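You operate a simulated robot arm through the tools that you are given. There is no shell and no other tool. Be economical: measure what you need, move in short steps, check, and stop when the job is done.

Carry out the task below with a simulated robot arm. There is one attempt and no reset: what you move stays moved.

TASK
Get the dark block out of jammed press five on to the ledge.
Fine: hand mode, reset, upper plate up, sliding tray out; end in auto.

It is judged by the outcome, as a careful person would: the job done as asked, and still so three seconds after it is handed in. It fails if anything else is knocked over, pushed out of place, dropped, spilled or broken.

THE ROBOT
A 6-joint arm with a fingered hand, fixed in place. Base frame: the origin is at the foot of the arm, x ahead of it, y to its left, z up. Units: mm, degrees, N and s.
With the tool pointing down near the work surface it reaches from about 360 to 940 mm from the base axis. Its first joint turns from -166.0 to 166.0 degrees. Payload 5 kg.
The tool frame sits at the grasp point between the pads (the TCP): z along the fingers, y along the line on which they close. The tips reach 37 mm beyond it. The gripper opens to 124 mm. The gripper's body begins 43 mm behind the TCP. The gripper is a hand of 3 fingers: y runs from the thumb to the fingers, the wrist lies at [-21, -125, -215] in the tool frame, and closing takes about 1.5 s.
Orientation is told as [roll, pitch, yaw] about the base's x, y, z axes, in that order, counted from this pose: with the fingers straight down and the wrist toward the robot, the tool's x, y and z point along [0, 1, 0], [1, 0, 0] and [0, 0, -1] of the base frame.

THE INTERFACE
- The arm moves only by the tool step_arm. Its argument "targets" is a list of rows, each an object (a shift or turn left out is 0, a gripper value left out holds the last) with "fingers": the closure, from 0 (fully open) to 1 (shut); "delta_pos": the shift along the base's x, y, z in mm, a list of three; "delta_rot": the turn, a rotation vector about the base's x, y, z in degrees, a list of three. In form: [{"fingers": fingers, "delta_pos": [tx, ty, tz], "delta_rot": [wx, wy, wz]}, ...]. A call has 1 to 12 rows; each row shifts and turns the commanded pose from where the row before left it. A row lasts 0.2 s, in which the tool goes at most 50 mm and 8.6 degrees; a call with a longer step from one row to the next is refused whole, and so is a gripper value outside its range. Where a pose cannot be reached the arm comes as near as it can. A force on the tool above 40 N (or 10 N above the force at the start of the call, whichever is more), or a blocked arm, ends the call early, and 0.2 s more pass. The fingers move at their own pace (about 72 mm/s each) and stop on an object; they squeeze with about 26 N. The grip force told is the motor's: it shows also when the fingers shut on nothing. Time passes only in rows, and 0.2 s behind the last, so rows that do not move let the fingers close. It gives the time, the measured TCP pose, the force on the tool (base axes), the opening and the grip force at its end, in the units of the frame above (readings bear some noise), with the torque about the TCP (base axes, N m) and any sound that the robot's microphone picked up.
- Cameras (640 x 400 px; columns grow to the right, rows downward): "scene" is fixed at [217.9, 650.5, 1715.6]; the picture's right is [-0.89, -0.47, 0.00], its down [-0.20, 0.38, -0.90] and it looks along [0.42, -0.80, -0.43] (base axes); focal length 228 px, centre (320, 200). "wrist" rides on the gripper at [72, -104, -154] in the tool frame; the picture's right is [-0.83, 0.26, -0.49], its down [-0.51, -0.72, 0.47] and it looks along [-0.23, 0.64, 0.73] (tool axes); focal length 243 px, centre (320, 200). There is no depth. A picture from a camera that has moved, and an enlarged one, comes with that camera's place and axes in the base frame and with its lens.
- grab_frame(camera): a new picture of that camera. It takes no simulated time.
- grasp_type(shape): the hand has 3 fingers and takes this shape, open, in about a second: jaw (thumb against the fingers, like two jaws); tri (thumb and two fingers); tip (a fingertip pinch); poke (one finger out to press); point (the index stretched); flat (the hand flat); cup (the hand cupped); fist (a fist). The gripper value then closes the fingers along that shape, each until it touches; the sizes above hold for jaw. It gives what a move gives, with no picture.
- inspect(camera, box): a new picture of the part [left, top, right, bottom] of that camera's present view, enlarged. It takes no simulated time.
- close_job(): hands the job in; it is judged then, once.

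Go step by step. Nothing tells you positions but the pictures and the camera data: compare them with the known pose of the tool, close in by small moves and look again before you grip or let go. The budget is 120 turns and 68 pictures, counting those below and the enlarged ones. Unless the task says otherwise, let go and move clear before handing in, and close with one line.

The tools are called after "Call:" as a command line: name --argument value ..., lists and objects as JSON in quotes. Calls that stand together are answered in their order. step_arm: Moves the arm, as the interface text tells. Its arguments: {"type":"object","properties":{"targets":{"type":"array","items":{"type":"object","properties":{"fingers":{"type":"number"},"delta_pos":{"type":"array","items":{"type":"number"}},"delta_rot":{"type":"array","items":{"type":"number"}}}}}},"required":["targets"]} The other tools are called the same way: grasp_type (shape) gives the hand a shape; grab_frame (camera) takes a picture; inspect (camera, box) takes an enlarged picture of a part of a camera's view; close_job () hands the job in.

At the start:

```text
time: 0.0
ee_pos: [437.6, 35.4, 1720.5]
orientation: [179.3, -46.4, -165.4]
wrist_force: [1.0, 0.3, -0.4]
wrist_torque: [0.02, 0.0, -0.03]
width: 123.7
gripper_force: 0.1
shape: jaw
```

scene: 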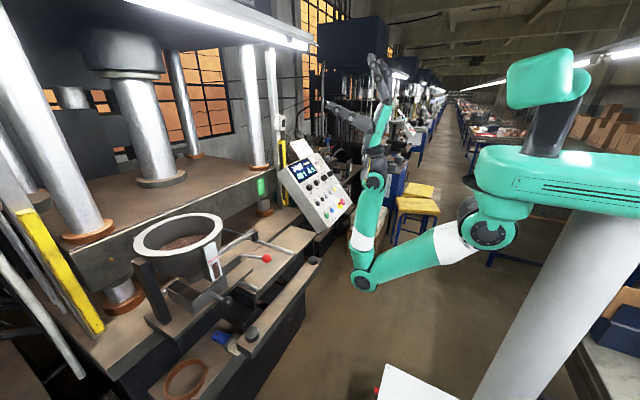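
wrist: 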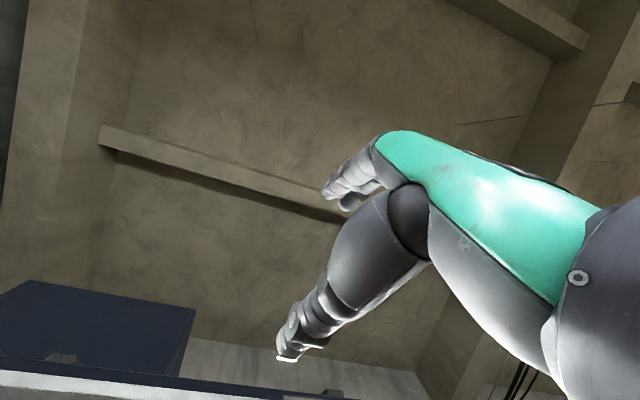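

I see a press on the left with a control panel, a tray with a red-knobbed handle, and the arm raised. I will look closer at the panel and the press first.

Call:
inspect --camera "scene" --box '[270, 130, 370, 240]'

Call:
inspect --camera "scene" --box '[80, 180, 340, 400]'

Call:
inspect --camera "scene" --box '[0, 0, 330, 230]'

```text
3.64 times, centred on (320, 185) of scene
camera zoom: at [217.9, 650.5, 1715.6], right [-0.89, -0.47, 0.0], down [-0.2, 0.38, -0.9], along [0.42, -0.8, -0.43], focal length 829 px, centre (320, 254)
```

zoom: 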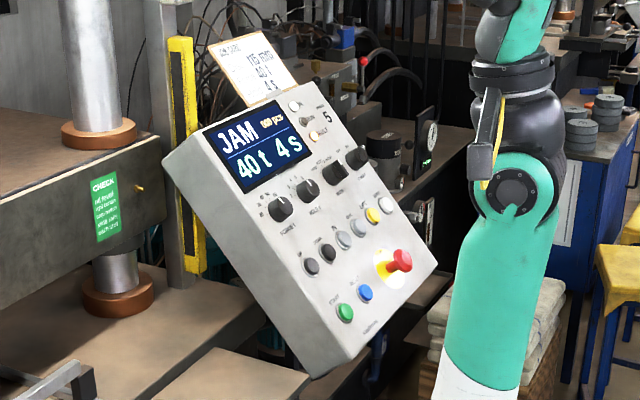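

```text
1.82 times, centred on (210, 290) of scene
camera zoom: at [217.9, 650.5, 1715.6], right [-0.89, -0.47, 0.0], down [-0.2, 0.38, -0.9], along [0.42, -0.8, -0.43], focal length 414 px, centre (520, 36)
```

zoom: 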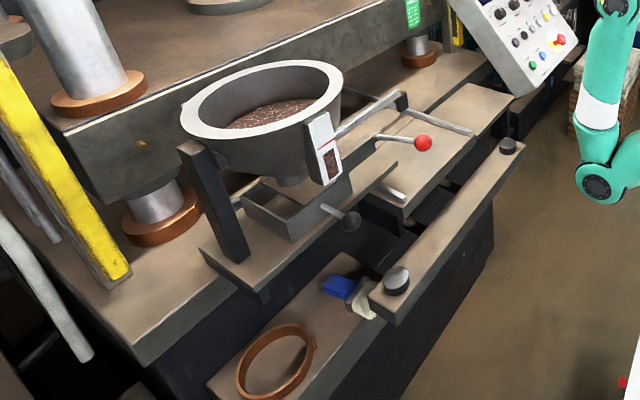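

```text
1.74 times, centred on (165, 115) of scene
camera zoom: at [217.9, 650.5, 1715.6], right [-0.89, -0.47, 0.0], down [-0.2, 0.38, -0.9], along [0.42, -0.8, -0.43], focal length 396 px, centre (590, 348)
```

zoom: 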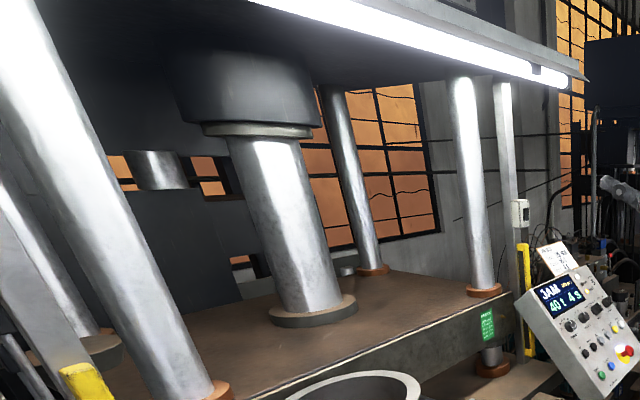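

The press faces the robot along y, with a control panel at its right end (JAM, 40 t, 4 s). I'll turn the hand forward-and-down so the wrist camera can see the panel.

Call:
step_arm --targets '[{"delta_rot": [0, 8.5, 0]}, {"delta_rot": [0, 8.5, 0]}, {"delta_rot": [0, 8.5, 0]}, {"delta_rot": [0, 8.5, 0]}, {"delta_rot": [0, 8.5, 0]}, {"delta_rot": [0, 8.5, 0]}, {"delta_rot": [0, 8.5, 0]}, {"delta_rot": [0, 8.5, 0]}, {"delta_rot": [0, 8.5, 0]}, {"delta_rot": [0, 8.5, 0]}]'

Call:
grab_frame --camera "wrist"

Call:
grab_frame --camera "scene"

```text
time: 2.2
ee_pos: [641.8, 21.5, 1751.8]
orientation: [21.1, -46.9, -14.8]
wrist_force: [-0.6, 0.2, 0.6]
wrist_torque: [-0.03, 0.0, 0.01]
width: 124.0
gripper_force: 0.0
shape: jaw
out of reach, approached as far as the arm can: row 1, 2, 3, 4, 8, 9, 10
```

```text
62 pictures are left
camera wrist: at [457.1, 82.7, 1791.7], right [-0.18, -0.94, 0.3], down [-0.11, -0.28, -0.95], along [0.98, -0.21, -0.05], focal length 243 px, centre (320, 200)
```

wrist: 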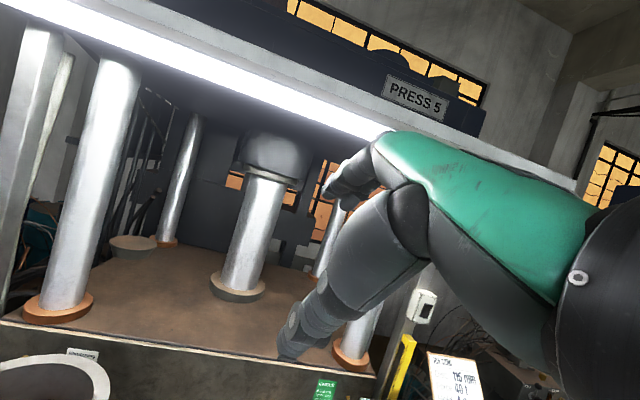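

```text
61 pictures are left
```

scene: 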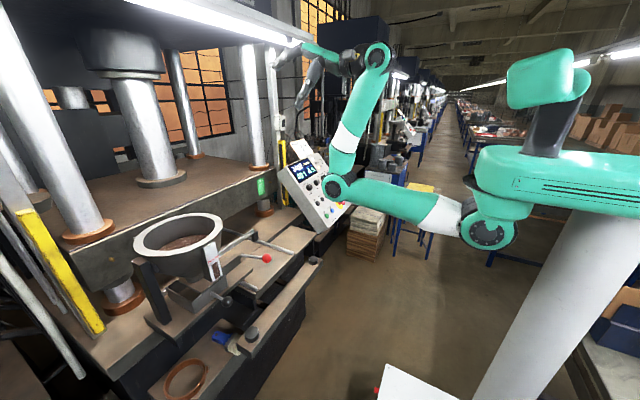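

The hand is near the press head. I'll pull back and lower it, then look at the panel.

Call:
step_arm --targets '[{"delta_pos": [-20, 0, -40]}, {"delta_pos": [-20, 0, -40]}, {"delta_pos": [-20, 0, -40]}, {"delta_pos": [-20, 0, -40]}, {"delta_pos": [-20, 0, -40]}]'

```text
time: 3.4
ee_pos: [596.1, 14.8, 1539.9]
orientation: [21.1, -47.0, -14.9]
wrist_force: [1.1, 0.7, 0.2]
wrist_torque: [0.0, 0.0, 0.0]
width: 123.8
gripper_force: 0.2
shape: jaw
out of reach, approached as far as the arm can: row 1, 2, 3, 4
```

Call:
step_arm --targets '[{"delta_pos": [-25, -15, -30], "delta_rot": [0, 0, -8]}, {"delta_pos": [-25, -15, -30], "delta_rot": [0, 0, -8]}, {"delta_pos": [-25, -15, -30], "delta_rot": [0, 4, -7]}, {"delta_pos": [-25, -15, -30], "delta_rot": [0, 8, 0]}, {"delta_pos": [0, -20, 0], "delta_rot": [0, 8, 0]}]'

Call:
grab_frame --camera "wrist"

```text
time: 4.6
ee_pos: [634.0, -47.2, 1406.4]
orientation: [7.0, -30.6, -29.3]
wrist_force: [-0.3, 1.0, 0.3]
wrist_torque: [-0.03, -0.02, -0.04]
width: 123.8
gripper_force: 0.1
shape: jaw
out of reach, approached as far as the arm can: row 1, 2, 3, 4, 5
```

```text
60 pictures are left
camera wrist: at [510.5, 83.0, 1493.2], right [-0.41, -0.79, 0.47], down [-0.52, -0.22, -0.82], along [0.75, -0.58, -0.32], focal length 243 px, centre (320, 200)
```

wrist: 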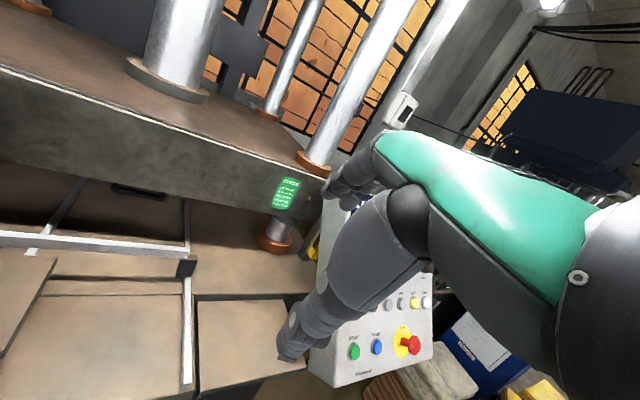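

The commanded pose seems to lie too near the base; I'll advance it in x a little to re-anchor and watch the measured pose.

Call:
step_arm --targets '[{"delta_pos": [50, -20, 0], "delta_rot": [0, 0, -8]}, {"delta_pos": [0, -20, 0], "delta_rot": [0, 0, -8]}]'

```text
refused: row 1 steps farther than a row can; nothing moved
```

Call:
step_arm --targets '[{"delta_pos": [40, -20, 0], "delta_rot": [0, 0, -8]}, {"delta_pos": [0, -20, 0], "delta_rot": [0, 0, -8]}]'

```text
time: 5.2
ee_pos: [676.1, -85.7, 1408.0]
orientation: [7.2, -29.7, -45.2]
wrist_force: [0.1, 0.0, 0.5]
wrist_torque: [0.03, 0.01, 0.01]
width: 123.9
gripper_force: 0.1
shape: jaw
```

Call:
step_arm --targets '[{"delta_pos": [-30, -20, 0], "delta_rot": [0, 0, -8]}, {"delta_pos": [-30, -20, 0], "delta_rot": [0, 0, -8]}]'

Call:
grab_frame --camera "wrist"

```text
time: 5.8
ee_pos: [615.6, -126.2, 1406.6]
orientation: [7.3, -29.8, -61.3]
wrist_force: [0.2, 0.2, -0.1]
wrist_torque: [-0.02, 0.0, -0.03]
width: 124.0
gripper_force: 0.0
shape: jaw
```

```text
59 pictures are left
camera wrist: at [579.3, 48.5, 1495.4], right [-0.76, -0.46, 0.46], down [-0.56, 0.1, -0.82], along [0.33, -0.88, -0.34], focal length 243 px, centre (320, 200)
```

wrist: 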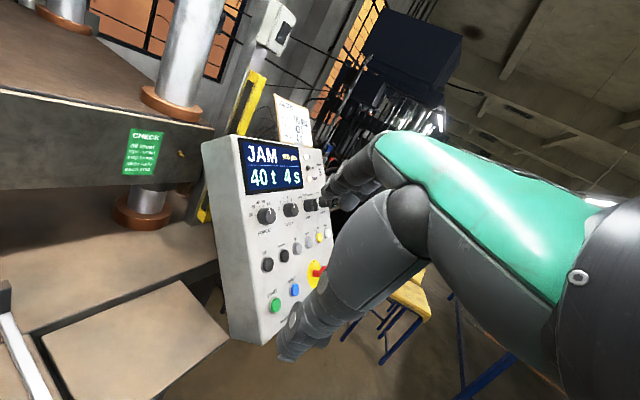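

Call:
inspect --camera "wrist" --box '[200, 90, 340, 240]'

Call:
inspect --camera "wrist" --box '[230, 190, 340, 345]'

Call:
inspect --camera "wrist" --box '[110, 115, 180, 185]'

```text
2.67 times, centred on (270, 165) of wrist
camera zoom: at [579.3, 48.5, 1495.4], right [-0.76, -0.46, 0.46], down [-0.56, 0.1, -0.82], along [0.33, -0.88, -0.34], focal length 647 px, centre (453, 293)
```

zoom: 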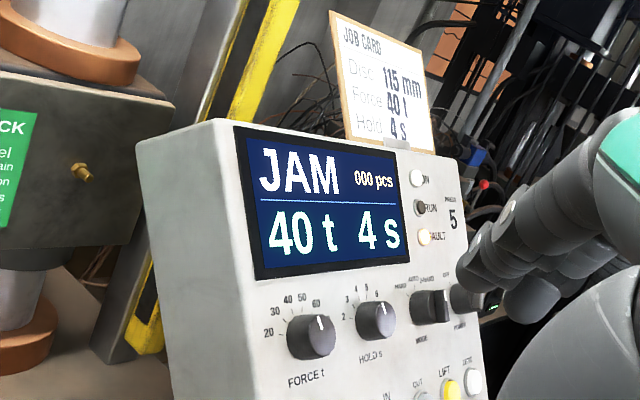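

```text
2.58 times, centred on (285, 268) of wrist
camera zoom: at [579.3, 48.5, 1495.4], right [-0.76, -0.46, 0.46], down [-0.56, 0.1, -0.82], along [0.33, -0.88, -0.34], focal length 626 px, centre (410, 26)
```

zoom: 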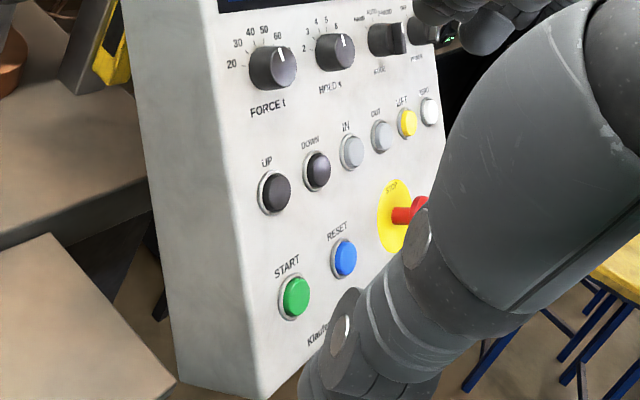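

```text
5.71 times, centred on (145, 150) of wrist
camera zoom: at [579.3, 48.5, 1495.4], right [-0.76, -0.46, 0.46], down [-0.56, 0.1, -0.82], along [0.33, -0.88, -0.34], focal length 1386 px, centre (1320, 486)
```

zoom: 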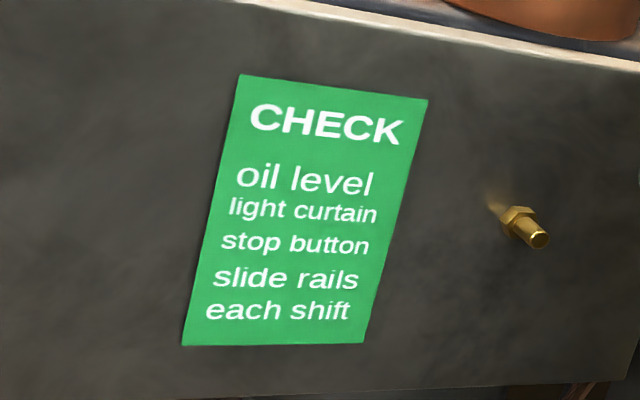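

I can read the labels: UP/DOWN, IN/OUT, LIFT, ZERO, START/RESET/STOP and a MODE selector. I need a clearer view and a second viewpoint to triangulate, so I move the camera to the right.

Call:
step_arm --targets '[{"delta_pos": [-40, -25, 0], "delta_rot": [0, 0, -8]}, {"delta_pos": [-40, -25, 0], "delta_rot": [0, 0, -8]}, {"delta_pos": [-30, -30, 0]}]'

Call:
grab_frame --camera "wrist"

```text
time: 6.6
ee_pos: [505.4, -203.7, 1408.3]
orientation: [7.2, -29.8, -77.2]
wrist_force: [-0.6, 1.3, 0.8]
wrist_torque: [-0.05, 0.02, 0.02]
width: 123.9
gripper_force: 0.1
shape: jaw
```

```text
55 pictures are left
camera wrist: at [519.9, -26.4, 1497.5], right [-0.86, -0.23, 0.46], down [-0.51, 0.26, -0.82], along [0.07, -0.94, -0.34], focal length 243 px, centre (320, 200)
```

wrist: 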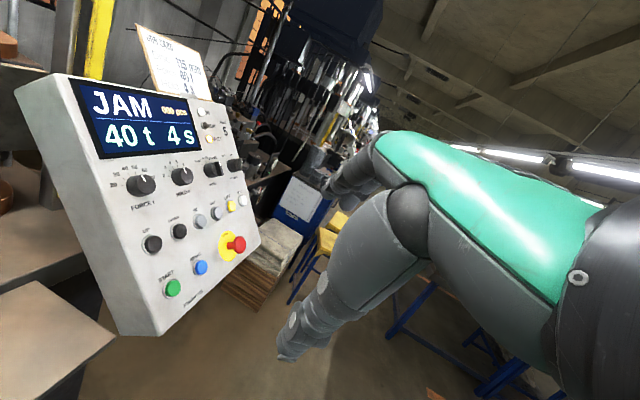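

Now an unobstructed panel view; I zoom in for labels and pixel positions.

Call:
inspect --camera "wrist" --box '[100, 140, 260, 240]'

Call:
inspect --camera "wrist" --box '[120, 210, 280, 310]'

Call:
inspect --camera "wrist" --box '[180, 140, 260, 190]'

```text
4.00 times, centred on (180, 190) of wrist
camera zoom: at [519.9, -26.4, 1497.5], right [-0.86, -0.23, 0.46], down [-0.51, 0.26, -0.82], along [0.07, -0.94, -0.34], focal length 970 px, centre (880, 240)
```

zoom: 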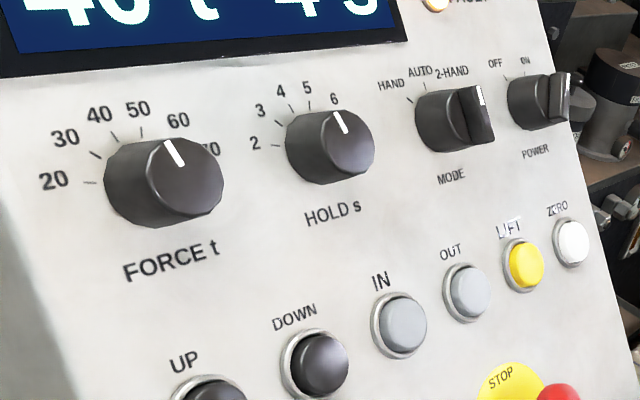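

```text
4.00 times, centred on (200, 260) of wrist
camera zoom: at [519.9, -26.4, 1497.5], right [-0.86, -0.23, 0.46], down [-0.51, 0.26, -0.82], along [0.07, -0.94, -0.34], focal length 970 px, centre (800, -40)
```

zoom: 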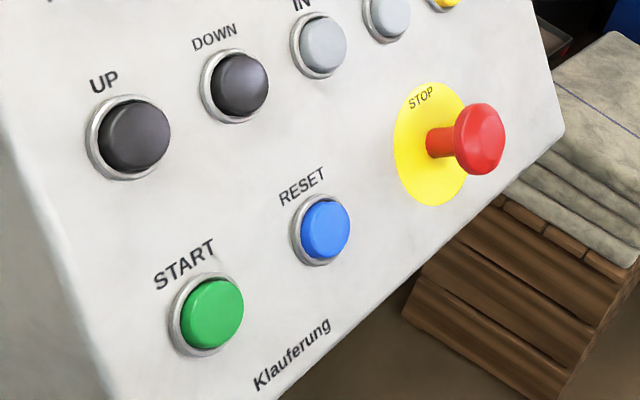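

```text
8.00 times, centred on (220, 165) of wrist
camera zoom: at [519.9, -26.4, 1497.5], right [-0.86, -0.23, 0.46], down [-0.51, 0.26, -0.82], along [0.07, -0.94, -0.34], focal length 1941 px, centre (1120, 480)
```

zoom: 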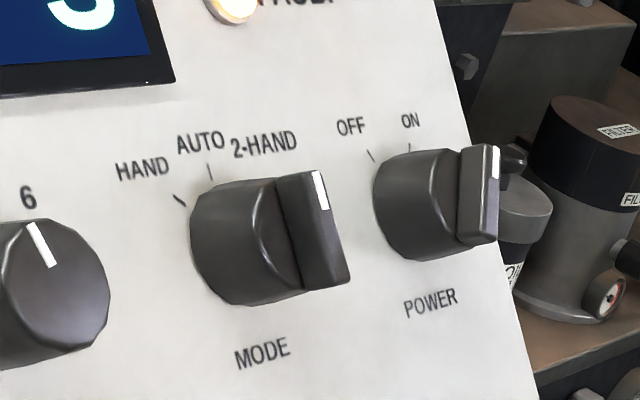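

The panel lies along y, tilted about 35°, with MODE knob at about (789,-468,1270), now on AUTO. I'll turn the hand so its fingers point into the panel and close across the knob bar, and narrow the opening.

Call:
step_arm --targets '[{"delta_pos": [14, -28, -1], "delta_rot": [4.71, -6.19, 0.1], "fingers": 0.55}, {"delta_pos": [14, -28, -1], "delta_rot": [4.71, -6.19, 0.1]}, {"delta_pos": [14, -28, -1], "delta_rot": [4.71, -6.19, 0.1]}, {"delta_pos": [14, -28, -1], "delta_rot": [4.71, -6.19, 0.1]}, {"delta_pos": [14, -28, -1], "delta_rot": [4.71, -6.19, 0.1]}, {"delta_pos": [14, -28, -1], "delta_rot": [4.71, -6.19, 0.1]}, {"delta_pos": [14, -28, -1], "delta_rot": [4.71, -6.19, 0.1]}]'

Call:
grab_frame --camera "wrist"

Call:
grab_frame --camera "scene"

```text
time: 8.2
ee_pos: [628.3, -405.2, 1379.0]
orientation: [55.3, 0.1, -90.0]
wrist_force: [-0.5, 0.0, -0.3]
wrist_torque: [-0.02, 0.02, -0.05]
width: 56.2
gripper_force: 0.1
shape: jaw
out of reach, approached as far as the arm can: row 1, 2
```

```text
51 pictures are left
camera wrist: at [542.4, -301.6, 1527.4], right [-0.88, -0.26, -0.4], down [0.1, 0.72, -0.68], along [0.47, -0.64, -0.61], focal length 243 px, centre (320, 200)
```

wrist: 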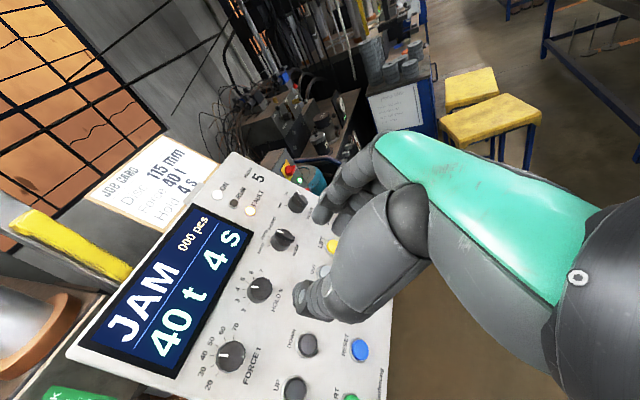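

```text
50 pictures are left
```

scene: 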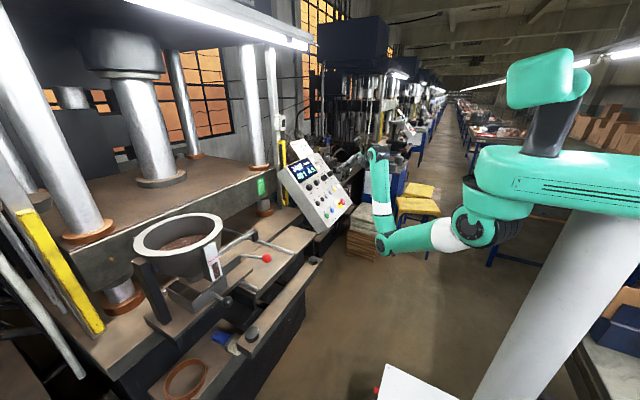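

Call:
inspect --camera "wrist" --box '[220, 180, 380, 280]'

```text
4.00 times, centred on (300, 230) of wrist
camera zoom: at [542.4, -301.6, 1527.4], right [-0.88, -0.26, -0.4], down [0.1, 0.72, -0.68], along [0.47, -0.64, -0.61], focal length 970 px, centre (400, 80)
```

zoom: 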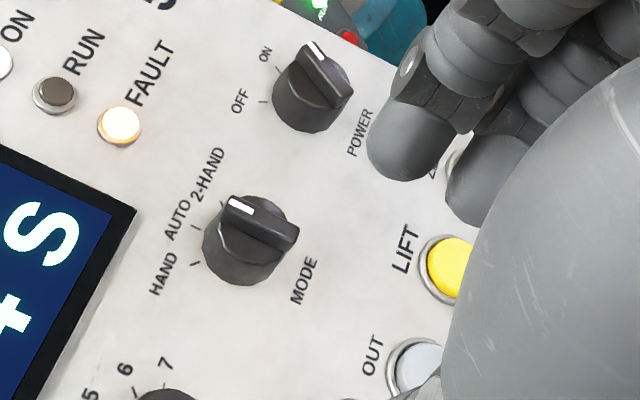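

The knob bar's centre comes out at about (789,-505,1263), pointing at AUTO; small-button row is near (747, y, 1177). I move to a stand-off in front of the MODE knob.

Call:
step_arm --targets '[{"delta_pos": [20, -25, -14]}, {"delta_pos": [20, -25, -14]}, {"delta_pos": [20, -25, -14]}, {"delta_pos": [18, -25, -15], "fingers": 0.62}, {"delta_pos": [0, 0, 0]}]'

Call:
grab_frame --camera "wrist"

Call:
inspect --camera "scene" --box '[280, 120, 410, 240]'

```text
time: 9.4
ee_pos: [707.1, -505.6, 1323.3]
orientation: [55.2, -0.1, -89.9]
wrist_force: [-0.6, -0.2, -0.6]
wrist_torque: [0.0, 0.03, -0.01]
width: 47.5
gripper_force: 0.1
shape: jaw
```

```text
48 pictures are left
camera wrist: at [623.3, -401.3, 1470.9], right [-0.88, -0.26, -0.4], down [0.1, 0.72, -0.69], along [0.47, -0.64, -0.61], focal length 243 px, centre (320, 200)
```

wrist: 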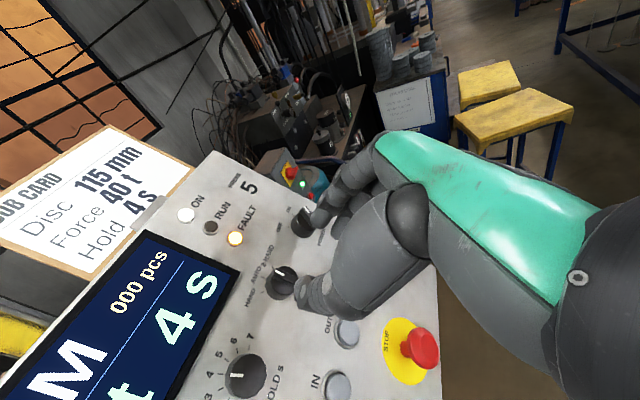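

```text
3.33 times, centred on (345, 180) of scene
camera zoom: at [217.9, 650.5, 1715.6], right [-0.89, -0.47, 0.0], down [-0.2, 0.38, -0.9], along [0.42, -0.8, -0.43], focal length 760 px, centre (237, 267)
```

zoom: 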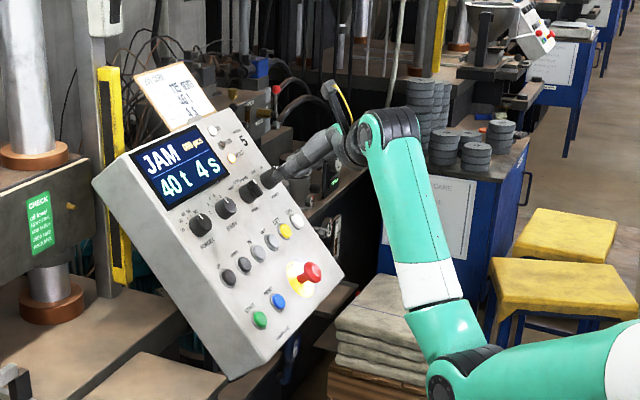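

Call:
step_arm --targets '[{"delta_pos": [16, 0, -11], "fingers": 0.75}, {"delta_pos": [16, 0, -11]}, {"delta_pos": [4, 0, -3]}]'

Call:
inspect --camera "wrist" --box '[220, 180, 380, 320]'

```text
time: 10.2
ee_pos: [742.0, -504.7, 1297.8]
orientation: [55.2, -0.1, -90.0]
wrist_force: [-0.7, 0.1, -0.3]
wrist_torque: [0.01, 0.01, -0.01]
width: 31.4
gripper_force: 0.0
shape: jaw
```

```text
2.86 times, centred on (300, 250) of wrist
camera zoom: at [658.0, -400.6, 1445.4], right [-0.88, -0.26, -0.4], down [0.1, 0.72, -0.69], along [0.47, -0.64, -0.61], focal length 693 px, centre (377, 57)
```

zoom: 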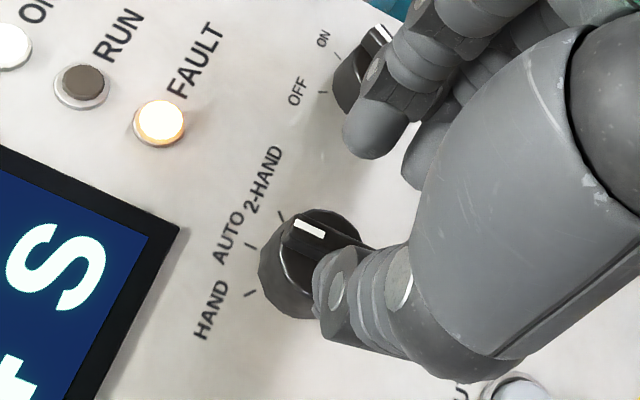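

Call:
step_arm --targets '[{"delta_pos": [12, 0, -8.3]}, {"delta_pos": [12, 0, -8.3]}]'

Call:
inspect --camera "wrist" --box '[220, 180, 380, 320]'

```text
time: 10.8
ee_pos: [765.6, -505.9, 1285.6]
orientation: [55.5, -0.3, -90.1]
wrist_force: [-23.7, 5.4, 15.6]
wrist_torque: [0.51, 0.09, 0.76]
width: 34.3
gripper_force: 0.0
shape: jaw
```

```text
2.86 times, centred on (300, 250) of wrist
camera zoom: at [679.7, -400.8, 1432.8], right [-0.88, -0.26, -0.4], down [0.1, 0.72, -0.69], along [0.47, -0.64, -0.6], focal length 693 px, centre (377, 57)
```

zoom: 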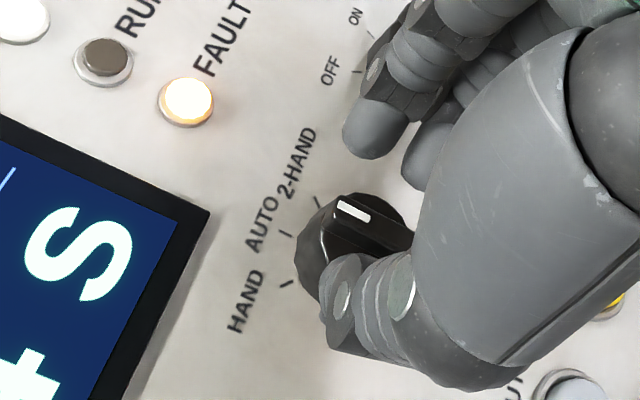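

The thumb touches the knob's round body; I back off slightly and close on the bar.

Call:
step_arm --targets '[{"delta_pos": [-4, 0, 2.8]}, {"fingers": 0.95}, {}, {}, {}]'

Call:
inspect --camera "wrist" --box '[220, 180, 380, 320]'

```text
time: 12.0
ee_pos: [761.6, -504.2, 1285.9]
orientation: [55.3, -0.1, -89.9]
wrist_force: [-18.5, 12.1, 15.2]
wrist_torque: [0.62, -0.03, 0.79]
width: 7.8
gripper_force: 0.1
shape: jaw
```

```text
2.86 times, centred on (300, 250) of wrist
camera zoom: at [676.3, -400.3, 1433.6], right [-0.88, -0.26, -0.4], down [0.1, 0.72, -0.69], along [0.47, -0.64, -0.61], focal length 693 px, centre (377, 57)
```

zoom: 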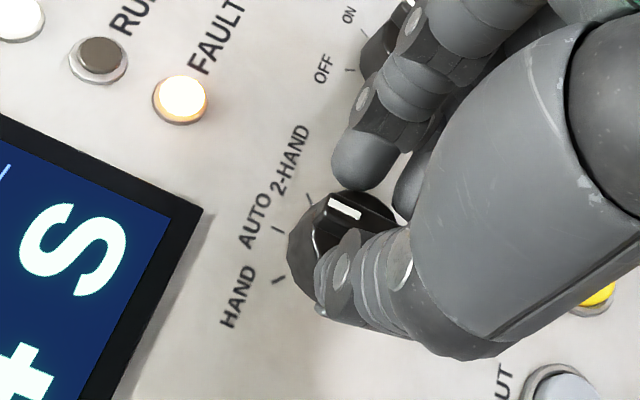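

Call:
step_arm --targets '[{"delta_pos": [-4, 0, 2.8], "fingers": 1.0}, {}, {}, {}]'

Call:
inspect --camera "wrist" --box '[240, 190, 360, 290]'

```text
time: 13.0
ee_pos: [758.3, -503.8, 1286.0]
orientation: [55.1, 0.0, -89.9]
wrist_force: [1.8, 8.0, -4.0]
wrist_torque: [0.06, -0.06, 0.17]
width: 6.0
gripper_force: 25.9
shape: jaw
```

```text
4.00 times, centred on (300, 240) of wrist
camera zoom: at [675.2, -400.9, 1433.6], right [-0.88, -0.26, -0.4], down [0.09, 0.72, -0.69], along [0.47, -0.64, -0.61], focal length 970 px, centre (400, 40)
```

zoom: 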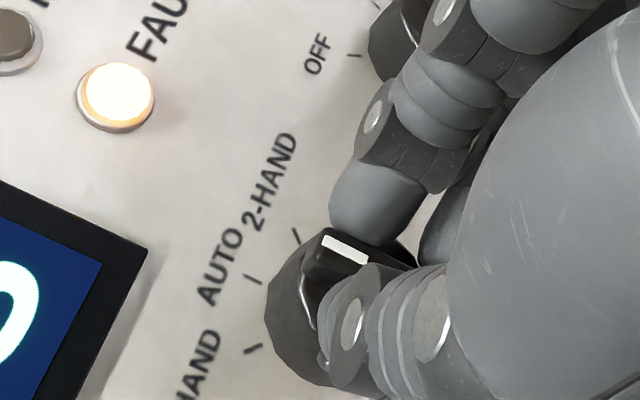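

Gripped on the bar. I turn it 45° counter-clockwise toward HAND.

Call:
step_arm --targets '[{"delta_rot": [-6.15, 0, 4.28]}, {"delta_rot": [-6.15, 0, 4.28]}, {"delta_rot": [-6.15, 0, 4.28]}, {"delta_rot": [-6.15, 0, 4.28]}, {"delta_rot": [-6.15, 0, 4.28]}, {"delta_rot": [-6.15, 0, 4.28]}, {}]'

Call:
grab_frame --camera "wrist"

```text
time: 14.6
ee_pos: [758.8, -504.4, 1288.4]
orientation: [45.5, -35.7, -60.1]
wrist_force: [9.6, 11.5, 2.8]
wrist_torque: [0.38, -0.07, 0.36]
width: 5.1
gripper_force: 25.4
shape: jaw
```

```text
42 pictures are left
camera wrist: at [620.0, -379.4, 1357.2], right [-0.63, -0.77, -0.05], down [-0.11, 0.15, -0.98], along [0.77, -0.62, -0.18], focal length 243 px, centre (320, 200)
```

wrist: 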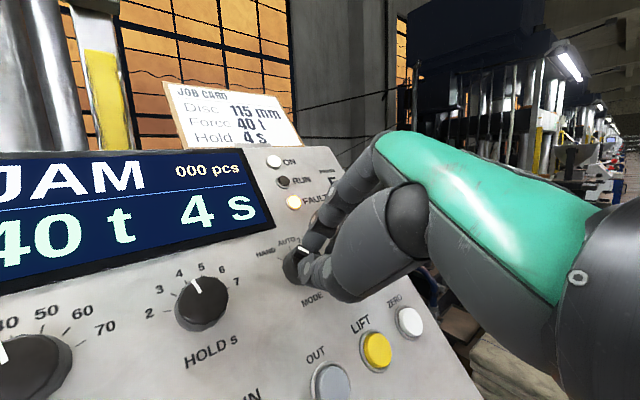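

Call:
inspect --camera "wrist" --box '[250, 220, 350, 310]'

```text
4.44 times, centred on (300, 265) of wrist
camera zoom: at [620.0, -379.4, 1357.2], right [-0.63, -0.77, -0.05], down [-0.11, 0.15, -0.98], along [0.77, -0.62, -0.18], focal length 1078 px, centre (409, -89)
```

zoom: 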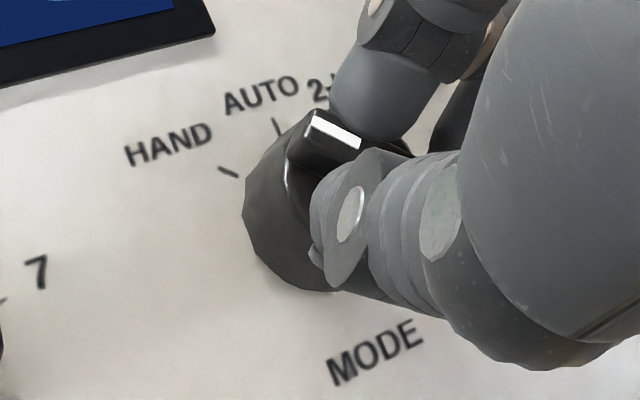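

The pointer now parallels the HAND tick. I release a little and back straight out to verify.

Call:
step_arm --targets '[{"fingers": 0.8}, {}, {"delta_pos": [-20, 0, 14]}, {"delta_pos": [-25, 0, 17]}, {"delta_pos": [-33, 0, 23]}]'

Call:
inspect --camera "wrist" --box '[240, 200, 360, 320]'

Call:
inspect --camera "scene" --box '[280, 130, 370, 240]'

```text
time: 15.8
ee_pos: [681.7, -506.2, 1341.4]
orientation: [45.4, -35.4, -60.2]
wrist_force: [-0.1, 0.1, 0.2]
wrist_torque: [0.01, 0.01, 0.02]
width: 24.5
gripper_force: 0.2
shape: jaw
```

```text
3.33 times, centred on (300, 260) of wrist
camera zoom: at [543.0, -381.6, 1411.5], right [-0.63, -0.77, -0.05], down [-0.11, 0.15, -0.98], along [0.77, -0.62, -0.18], focal length 809 px, centre (387, 0)
```

zoom: 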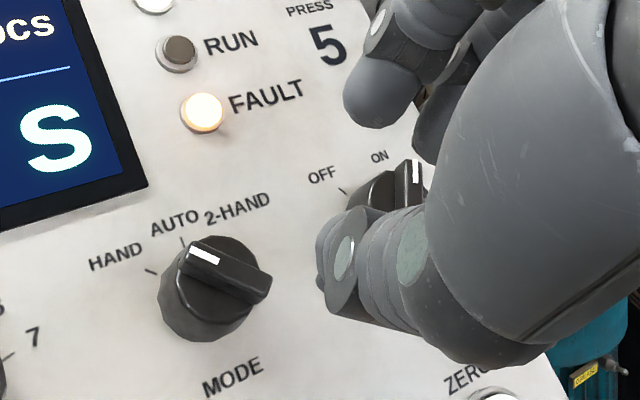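

```text
3.64 times, centred on (325, 185) of scene
camera zoom: at [217.9, 650.5, 1715.6], right [-0.89, -0.47, 0.0], down [-0.2, 0.38, -0.9], along [0.42, -0.8, -0.43], focal length 829 px, centre (302, 254)
```

zoom: 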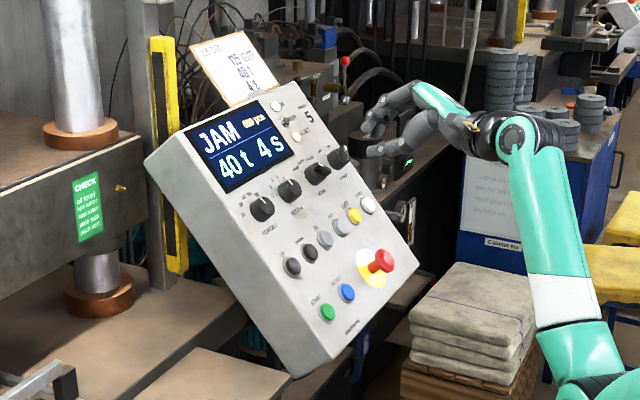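

Selector is on HAND. Now I move to a stand-off over RESET, turning the hand back, and take the poke shape.

Call:
step_arm --targets '[{"delta_pos": [-20, 15, -20], "delta_rot": [6.15, 0, -4.28]}, {"delta_pos": [-20, 15, -20], "delta_rot": [6.15, 0, -4.28]}, {"delta_pos": [-17, 20, -31], "delta_rot": [6.15, 0, -4.28]}, {"delta_pos": [-16, 20, -31], "delta_rot": [6.15, 0, -4.28]}, {"delta_pos": [-16, 20, -31], "delta_rot": [6.15, 0, -4.28]}, {"delta_pos": [0, 20, -32], "delta_rot": [6.15, 0, -4.28]}]'

Call:
grasp_type --shape "poke"

Call:
grab_frame --camera "wrist"

Call:
inspect --camera "scene" --box '[280, 130, 420, 250]'

```text
time: 17.2
ee_pos: [593.5, -394.9, 1177.8]
orientation: [55.1, 0.0, -90.0]
wrist_force: [-0.2, 0.9, 0.2]
wrist_torque: [0.0, -0.01, -0.03]
width: 24.7
gripper_force: 0.0
shape: jaw
```

```text
time: 18.1
ee_pos: [593.1, -394.9, 1178.4]
orientation: [55.2, -0.1, -90.0]
wrist_force: [-0.3, -0.2, 0.1]
wrist_torque: [0.02, 0.0, 0.04]
width: 0.0
gripper_force: 0.0
shape: poke
```

```text
38 pictures are left
camera wrist: at [508.2, -290.7, 1326.5], right [-0.88, -0.26, -0.4], down [0.1, 0.72, -0.69], along [0.47, -0.64, -0.61], focal length 243 px, centre (320, 200)
```

wrist: 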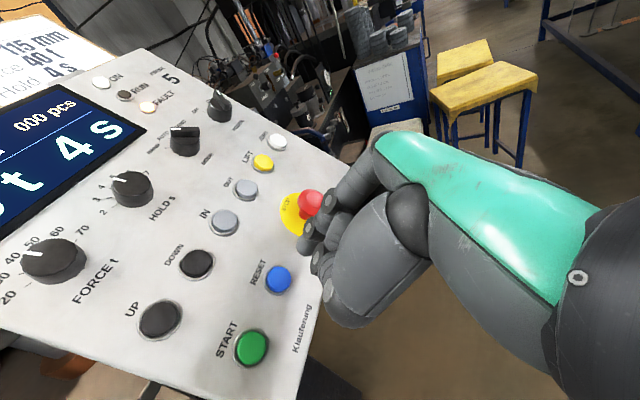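

```text
3.33 times, centred on (350, 190) of scene
camera zoom: at [217.9, 650.5, 1715.6], right [-0.89, -0.47, 0.0], down [-0.2, 0.38, -0.9], along [0.42, -0.8, -0.43], focal length 760 px, centre (220, 233)
```

zoom: 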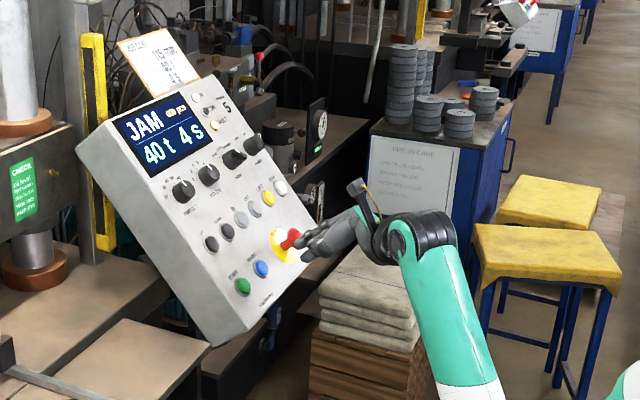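

Call:
inspect --camera "wrist" --box '[230, 170, 390, 330]'

Call:
inspect --camera "scene" --box '[325, 170, 385, 220]'

```text
2.50 times, centred on (310, 250) of wrist
camera zoom: at [508.2, -290.7, 1326.5], right [-0.88, -0.26, -0.4], down [0.1, 0.72, -0.69], along [0.47, -0.64, -0.61], focal length 606 px, centre (345, 75)
```

zoom: 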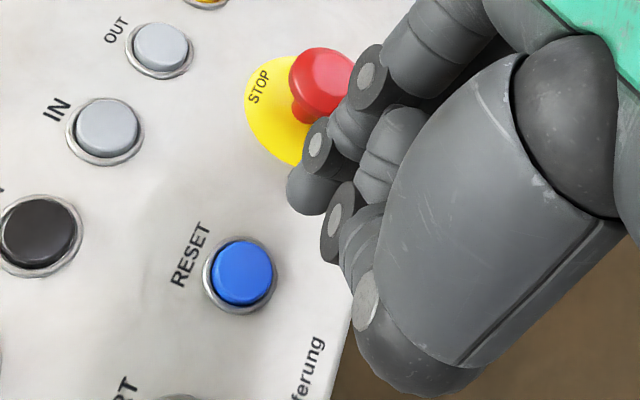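

```text
8.00 times, centred on (355, 195) of scene
camera zoom: at [217.9, 650.5, 1715.6], right [-0.89, -0.47, 0.0], down [-0.2, 0.38, -0.9], along [0.42, -0.8, -0.43], focal length 1824 px, centre (40, 240)
```

zoom: 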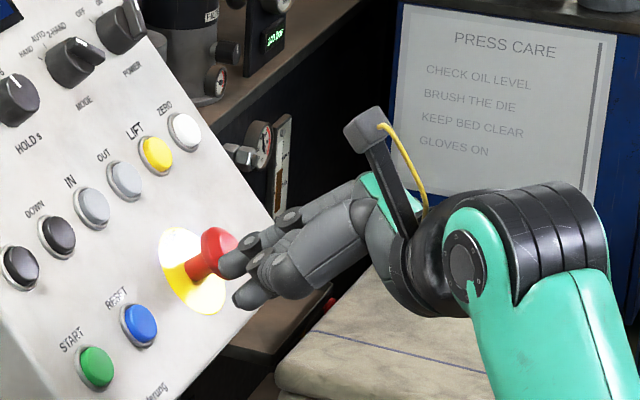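

The index finger is out; its tip is about 26 mm ahead of the TCP. I approach RESET to a 35 mm stand-off and check the alignment, minding the STOP knob.

Call:
step_arm --targets '[{"delta_pos": [15, -2, -17]}, {"delta_pos": [15, -2, -17]}, {"delta_pos": [14, -1, -16]}]'

Call:
inspect --camera "wrist" --box '[230, 170, 390, 330]'

Call:
inspect --camera "scene" --box '[305, 170, 365, 220]'

```text
time: 18.9
ee_pos: [636.1, -400.2, 1129.5]
orientation: [55.2, 0.0, -89.9]
wrist_force: [-1.2, -0.3, 0.7]
wrist_torque: [0.0, -0.02, -0.02]
width: 0.0
gripper_force: 0.2
shape: poke
```

```text
2.50 times, centred on (310, 250) of wrist
camera zoom: at [550.8, -296.1, 1276.5], right [-0.88, -0.26, -0.4], down [0.1, 0.72, -0.69], along [0.47, -0.64, -0.61], focal length 606 px, centre (345, 75)
```

zoom: 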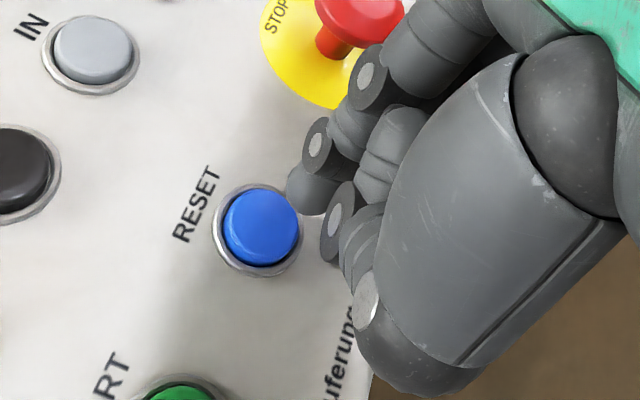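

```text
8.00 times, centred on (335, 195) of scene
camera zoom: at [217.9, 650.5, 1715.6], right [-0.89, -0.47, 0.0], down [-0.2, 0.38, -0.9], along [0.42, -0.8, -0.43], focal length 1824 px, centre (200, 240)
```

zoom: 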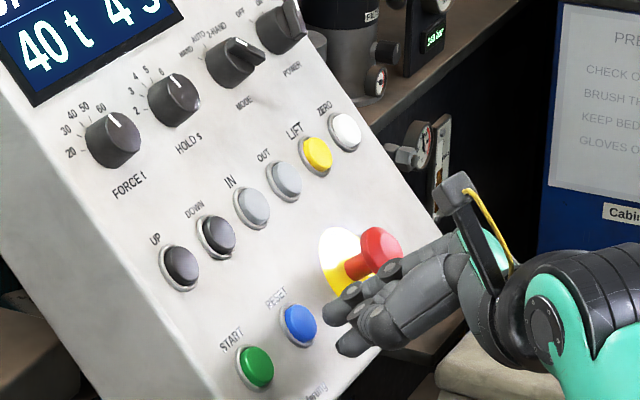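

Alignment looks good. I push straight in along the finger, in small steps.

Call:
step_arm --targets '[{"delta_pos": [8.2, 0, -5.7]}, {"delta_pos": [8.2, 0, -5.7]}, {"delta_pos": [5, 0, -3.4]}, {"delta_pos": [2.5, 0, -1.7]}, {"delta_pos": [2.5, 0, -1.7]}]'

Call:
inspect --camera "wrist" --box '[230, 170, 390, 330]'

```text
time: 19.6
ee_pos: [648.3, -403.9, 1120.9]
orientation: [55.4, -0.7, -90.6]
wrist_force: [-18.5, 3.7, 8.7]
wrist_torque: [0.2, 0.31, 0.12]
width: 0.0
gripper_force: 0.1
shape: poke
heard: click
stopped in row 3: the force on the tool passed its limit at 45 N (the readings are from after the stop); the commanded pose is now the measured one
```

```text
2.50 times, centred on (310, 250) of wrist
camera zoom: at [564.1, -298.3, 1267.0], right [-0.88, -0.26, -0.4], down [0.11, 0.71, -0.69], along [0.46, -0.65, -0.6], focal length 606 px, centre (345, 75)
```

zoom: 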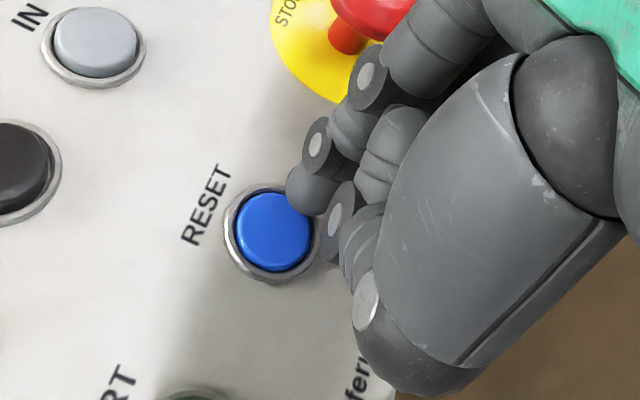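

A click was heard. I back off and check the display.

Call:
step_arm --targets '[{"delta_pos": [-16.4, 4, 11.4]}, {"delta_pos": [-16.4, 4, 11.4]}, {"delta_pos": [-16.4, 0, 11.4]}]'

Call:
grab_frame --camera "wrist"

Call:
grab_frame --camera "scene"

```text
time: 20.4
ee_pos: [598.5, -397.7, 1153.4]
orientation: [55.3, -0.6, -90.4]
wrist_force: [-0.7, 0.1, -1.0]
wrist_torque: [0.03, 0.01, 0.02]
width: 0.2
gripper_force: 0.0
shape: poke
```

```text
31 pictures are left
camera wrist: at [516.0, -291.2, 1299.5], right [-0.88, -0.26, -0.4], down [0.1, 0.71, -0.69], along [0.46, -0.65, -0.6], focal length 243 px, centre (320, 200)
```

wrist: 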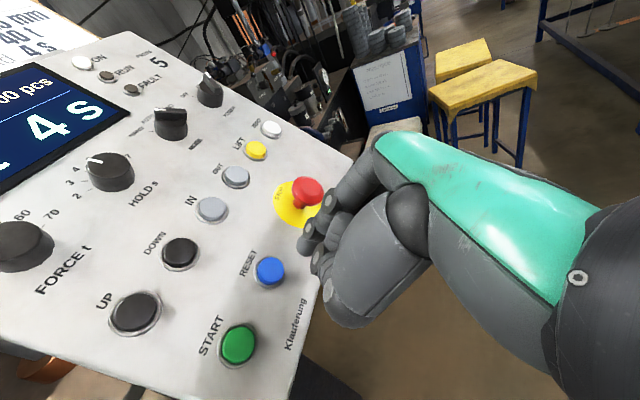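

```text
30 pictures are left
```

scene: 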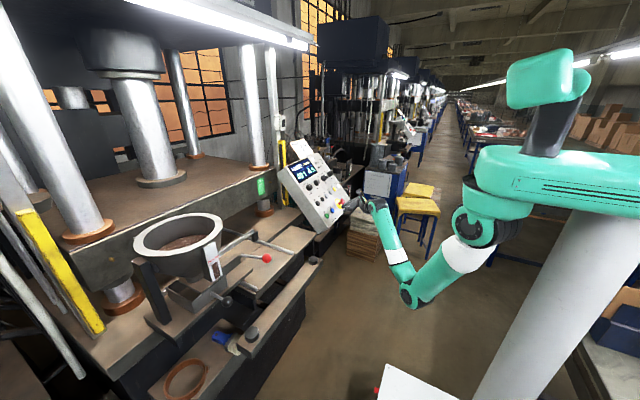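

FAULT lamp is out, so the reset took. Next is UP: I move to its stand-off.

Call:
step_arm --targets '[{"delta_pos": [18, 20, 15]}, {"delta_pos": [18, 20, 15]}, {"delta_pos": [18, 21, 15]}, {"delta_pos": [18.5, 20.7, 14.6]}]'

Call:
inspect --camera "wrist" --box '[210, 170, 370, 330]'

```text
time: 21.4
ee_pos: [672.5, -313.9, 1213.0]
orientation: [55.3, -0.6, -90.5]
wrist_force: [0.1, 0.7, 0.8]
wrist_torque: [0.02, 0.01, -0.01]
width: 0.0
gripper_force: 0.0
shape: poke
```

```text
2.50 times, centred on (290, 250) of wrist
camera zoom: at [589.5, -207.4, 1359.3], right [-0.88, -0.26, -0.4], down [0.1, 0.71, -0.69], along [0.46, -0.65, -0.6], focal length 606 px, centre (395, 75)
```

zoom: 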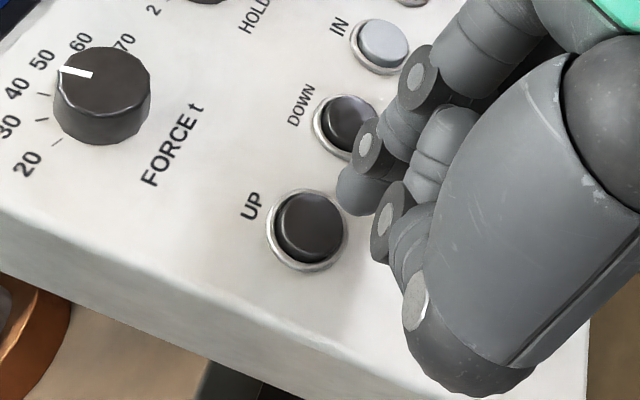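

Call:
step_arm --targets '[{"delta_pos": [8.2, 0, -5.7]}, {"delta_pos": [8.2, 0, -5.7]}, {"delta_pos": [8.2, 0, -5.7]}, {"delta_pos": [3, 0, -2.1]}, {"delta_pos": [2, 0, -1.4]}, {"delta_pos": [2, 0, -1.4]}, {"delta_pos": [2, 0, -1.4]}, {"delta_pos": [2, 0, -1.4]}]'

```text
time: 23.2
ee_pos: [705.8, -318.0, 1194.2]
orientation: [55.8, -0.8, -90.7]
wrist_force: [-16.4, 1.6, 9.4]
wrist_torque: [0.03, -0.02, 0.0]
width: 0.1
gripper_force: 0.1
shape: poke
heard: click
stopped in row 8: the force on the tool passed its limit at 42 N (the readings are from after the stop); the commanded pose is now the measured one
```

Click; I hold it a moment and look at the press.

Call:
step_arm --targets '[{}, {}, {}, {}, {}, {}, {}, {}]'

Call:
grab_frame --camera "scene"

```text
time: 25.0
ee_pos: [706.4, -317.1, 1193.7]
orientation: [55.8, -0.9, -90.8]
wrist_force: [-20.7, -6.7, 27.5]
wrist_torque: [-0.27, -0.19, -0.19]
width: 0.1
gripper_force: 0.0
shape: poke
```

```text
28 pictures are left
```

scene: 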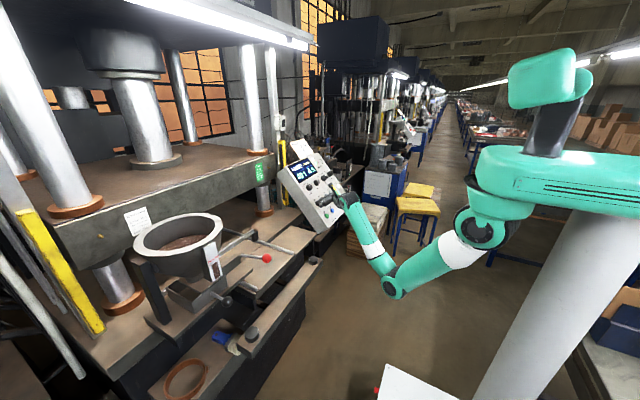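

The upper plate is rising. I hold a little longer to compare.

Call:
step_arm --targets '[{}, {}, {}, {}, {}, {}, {}, {}, {}, {}, {}, {}]'

Call:
inspect --camera "scene" --box '[0, 100, 320, 300]'

```text
time: 27.6
ee_pos: [705.7, -316.9, 1193.5]
orientation: [55.8, -0.9, -90.8]
wrist_force: [-20.6, -7.3, 29.1]
wrist_torque: [-0.3, -0.27, -0.22]
width: 0.0
gripper_force: 0.0
shape: poke
```

```text
2.00 times, centred on (160, 200) of scene
camera zoom: at [217.9, 650.5, 1715.6], right [-0.89, -0.47, 0.0], down [-0.2, 0.38, -0.9], along [0.42, -0.8, -0.43], focal length 456 px, centre (640, 200)
```

zoom: 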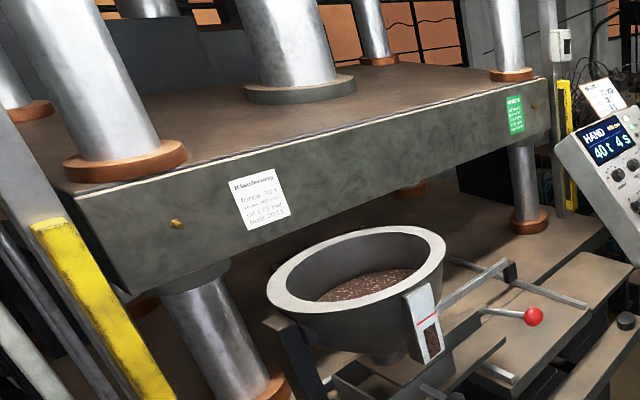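

Call:
step_arm --targets '[{}, {}, {}, {}, {}, {}, {}, {}, {}, {}, {}, {}]'

Call:
step_arm --targets '[{"delta_pos": [-16, 0, 11]}, {"delta_pos": [-20, 0, 14]}, {"delta_pos": [-12, -10, 8]}]'

Call:
inspect --camera "scene" --box '[0, 100, 320, 300]'

```text
time: 30.2
ee_pos: [704.3, -317.7, 1193.3]
orientation: [55.8, -0.9, -90.8]
wrist_force: [-18.3, -5.4, 28.2]
wrist_torque: [-0.25, -0.29, -0.2]
width: 0.1
gripper_force: 0.0
shape: poke
```

```text
time: 31.0
ee_pos: [659.6, -327.8, 1222.2]
orientation: [55.5, -0.7, -90.7]
wrist_force: [-0.2, 0.4, 0.1]
wrist_torque: [-0.01, 0.02, -0.01]
width: 0.0
gripper_force: 0.2
shape: poke
```

```text
2.00 times, centred on (160, 200) of scene
camera zoom: at [217.9, 650.5, 1715.6], right [-0.89, -0.47, 0.0], down [-0.2, 0.38, -0.9], along [0.42, -0.8, -0.43], focal length 456 px, centre (640, 200)
```

zoom: 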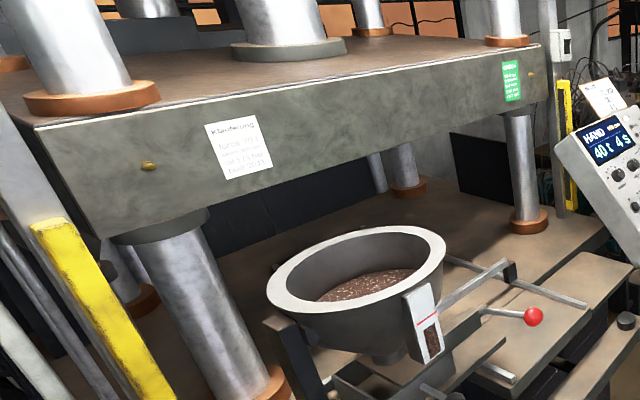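

The plate was still rising at release, so UP is hold-to-run. I press it again and hold until it stops.

Call:
step_arm --targets '[{"delta_pos": [12, 10, -8]}, {"delta_pos": [20, 0, -14]}, {"delta_pos": [9, 0, -6]}, {"delta_pos": [3.5, 0, -2.5]}, {"delta_pos": [2, 0, -1.4]}, {"delta_pos": [2, 0, -1.4]}, {}, {}, {}, {}, {}, {}]'

Call:
step_arm --targets '[{}, {}, {}, {}, {}, {}, {}, {}, {}, {}, {}, {}]'

Call:
inspect --camera "scene" --box '[0, 100, 320, 300]'

```text
time: 33.6
ee_pos: [707.5, -319.2, 1194.2]
orientation: [55.9, -0.9, -91.0]
wrist_force: [-14.3, -1.1, 9.0]
wrist_torque: [-0.07, -0.01, -0.04]
width: 0.0
gripper_force: 0.1
shape: poke
heard: click
stopped in row 12: the force on the tool passed its limit at 40 N (the readings are from after the stop); the commanded pose is now the measured one
```

```text
time: 36.2
ee_pos: [706.1, -318.8, 1193.3]
orientation: [55.9, -1.0, -90.9]
wrist_force: [-21.2, -10.1, 26.4]
wrist_torque: [-0.36, -0.14, -0.3]
width: 0.0
gripper_force: 0.0
shape: poke
```

```text
2.00 times, centred on (160, 200) of scene
camera zoom: at [217.9, 650.5, 1715.6], right [-0.89, -0.47, 0.0], down [-0.2, 0.38, -0.9], along [0.42, -0.8, -0.43], focal length 456 px, centre (640, 200)
```

zoom: 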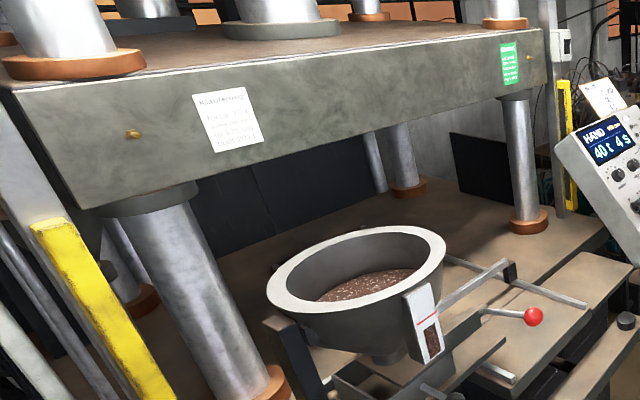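

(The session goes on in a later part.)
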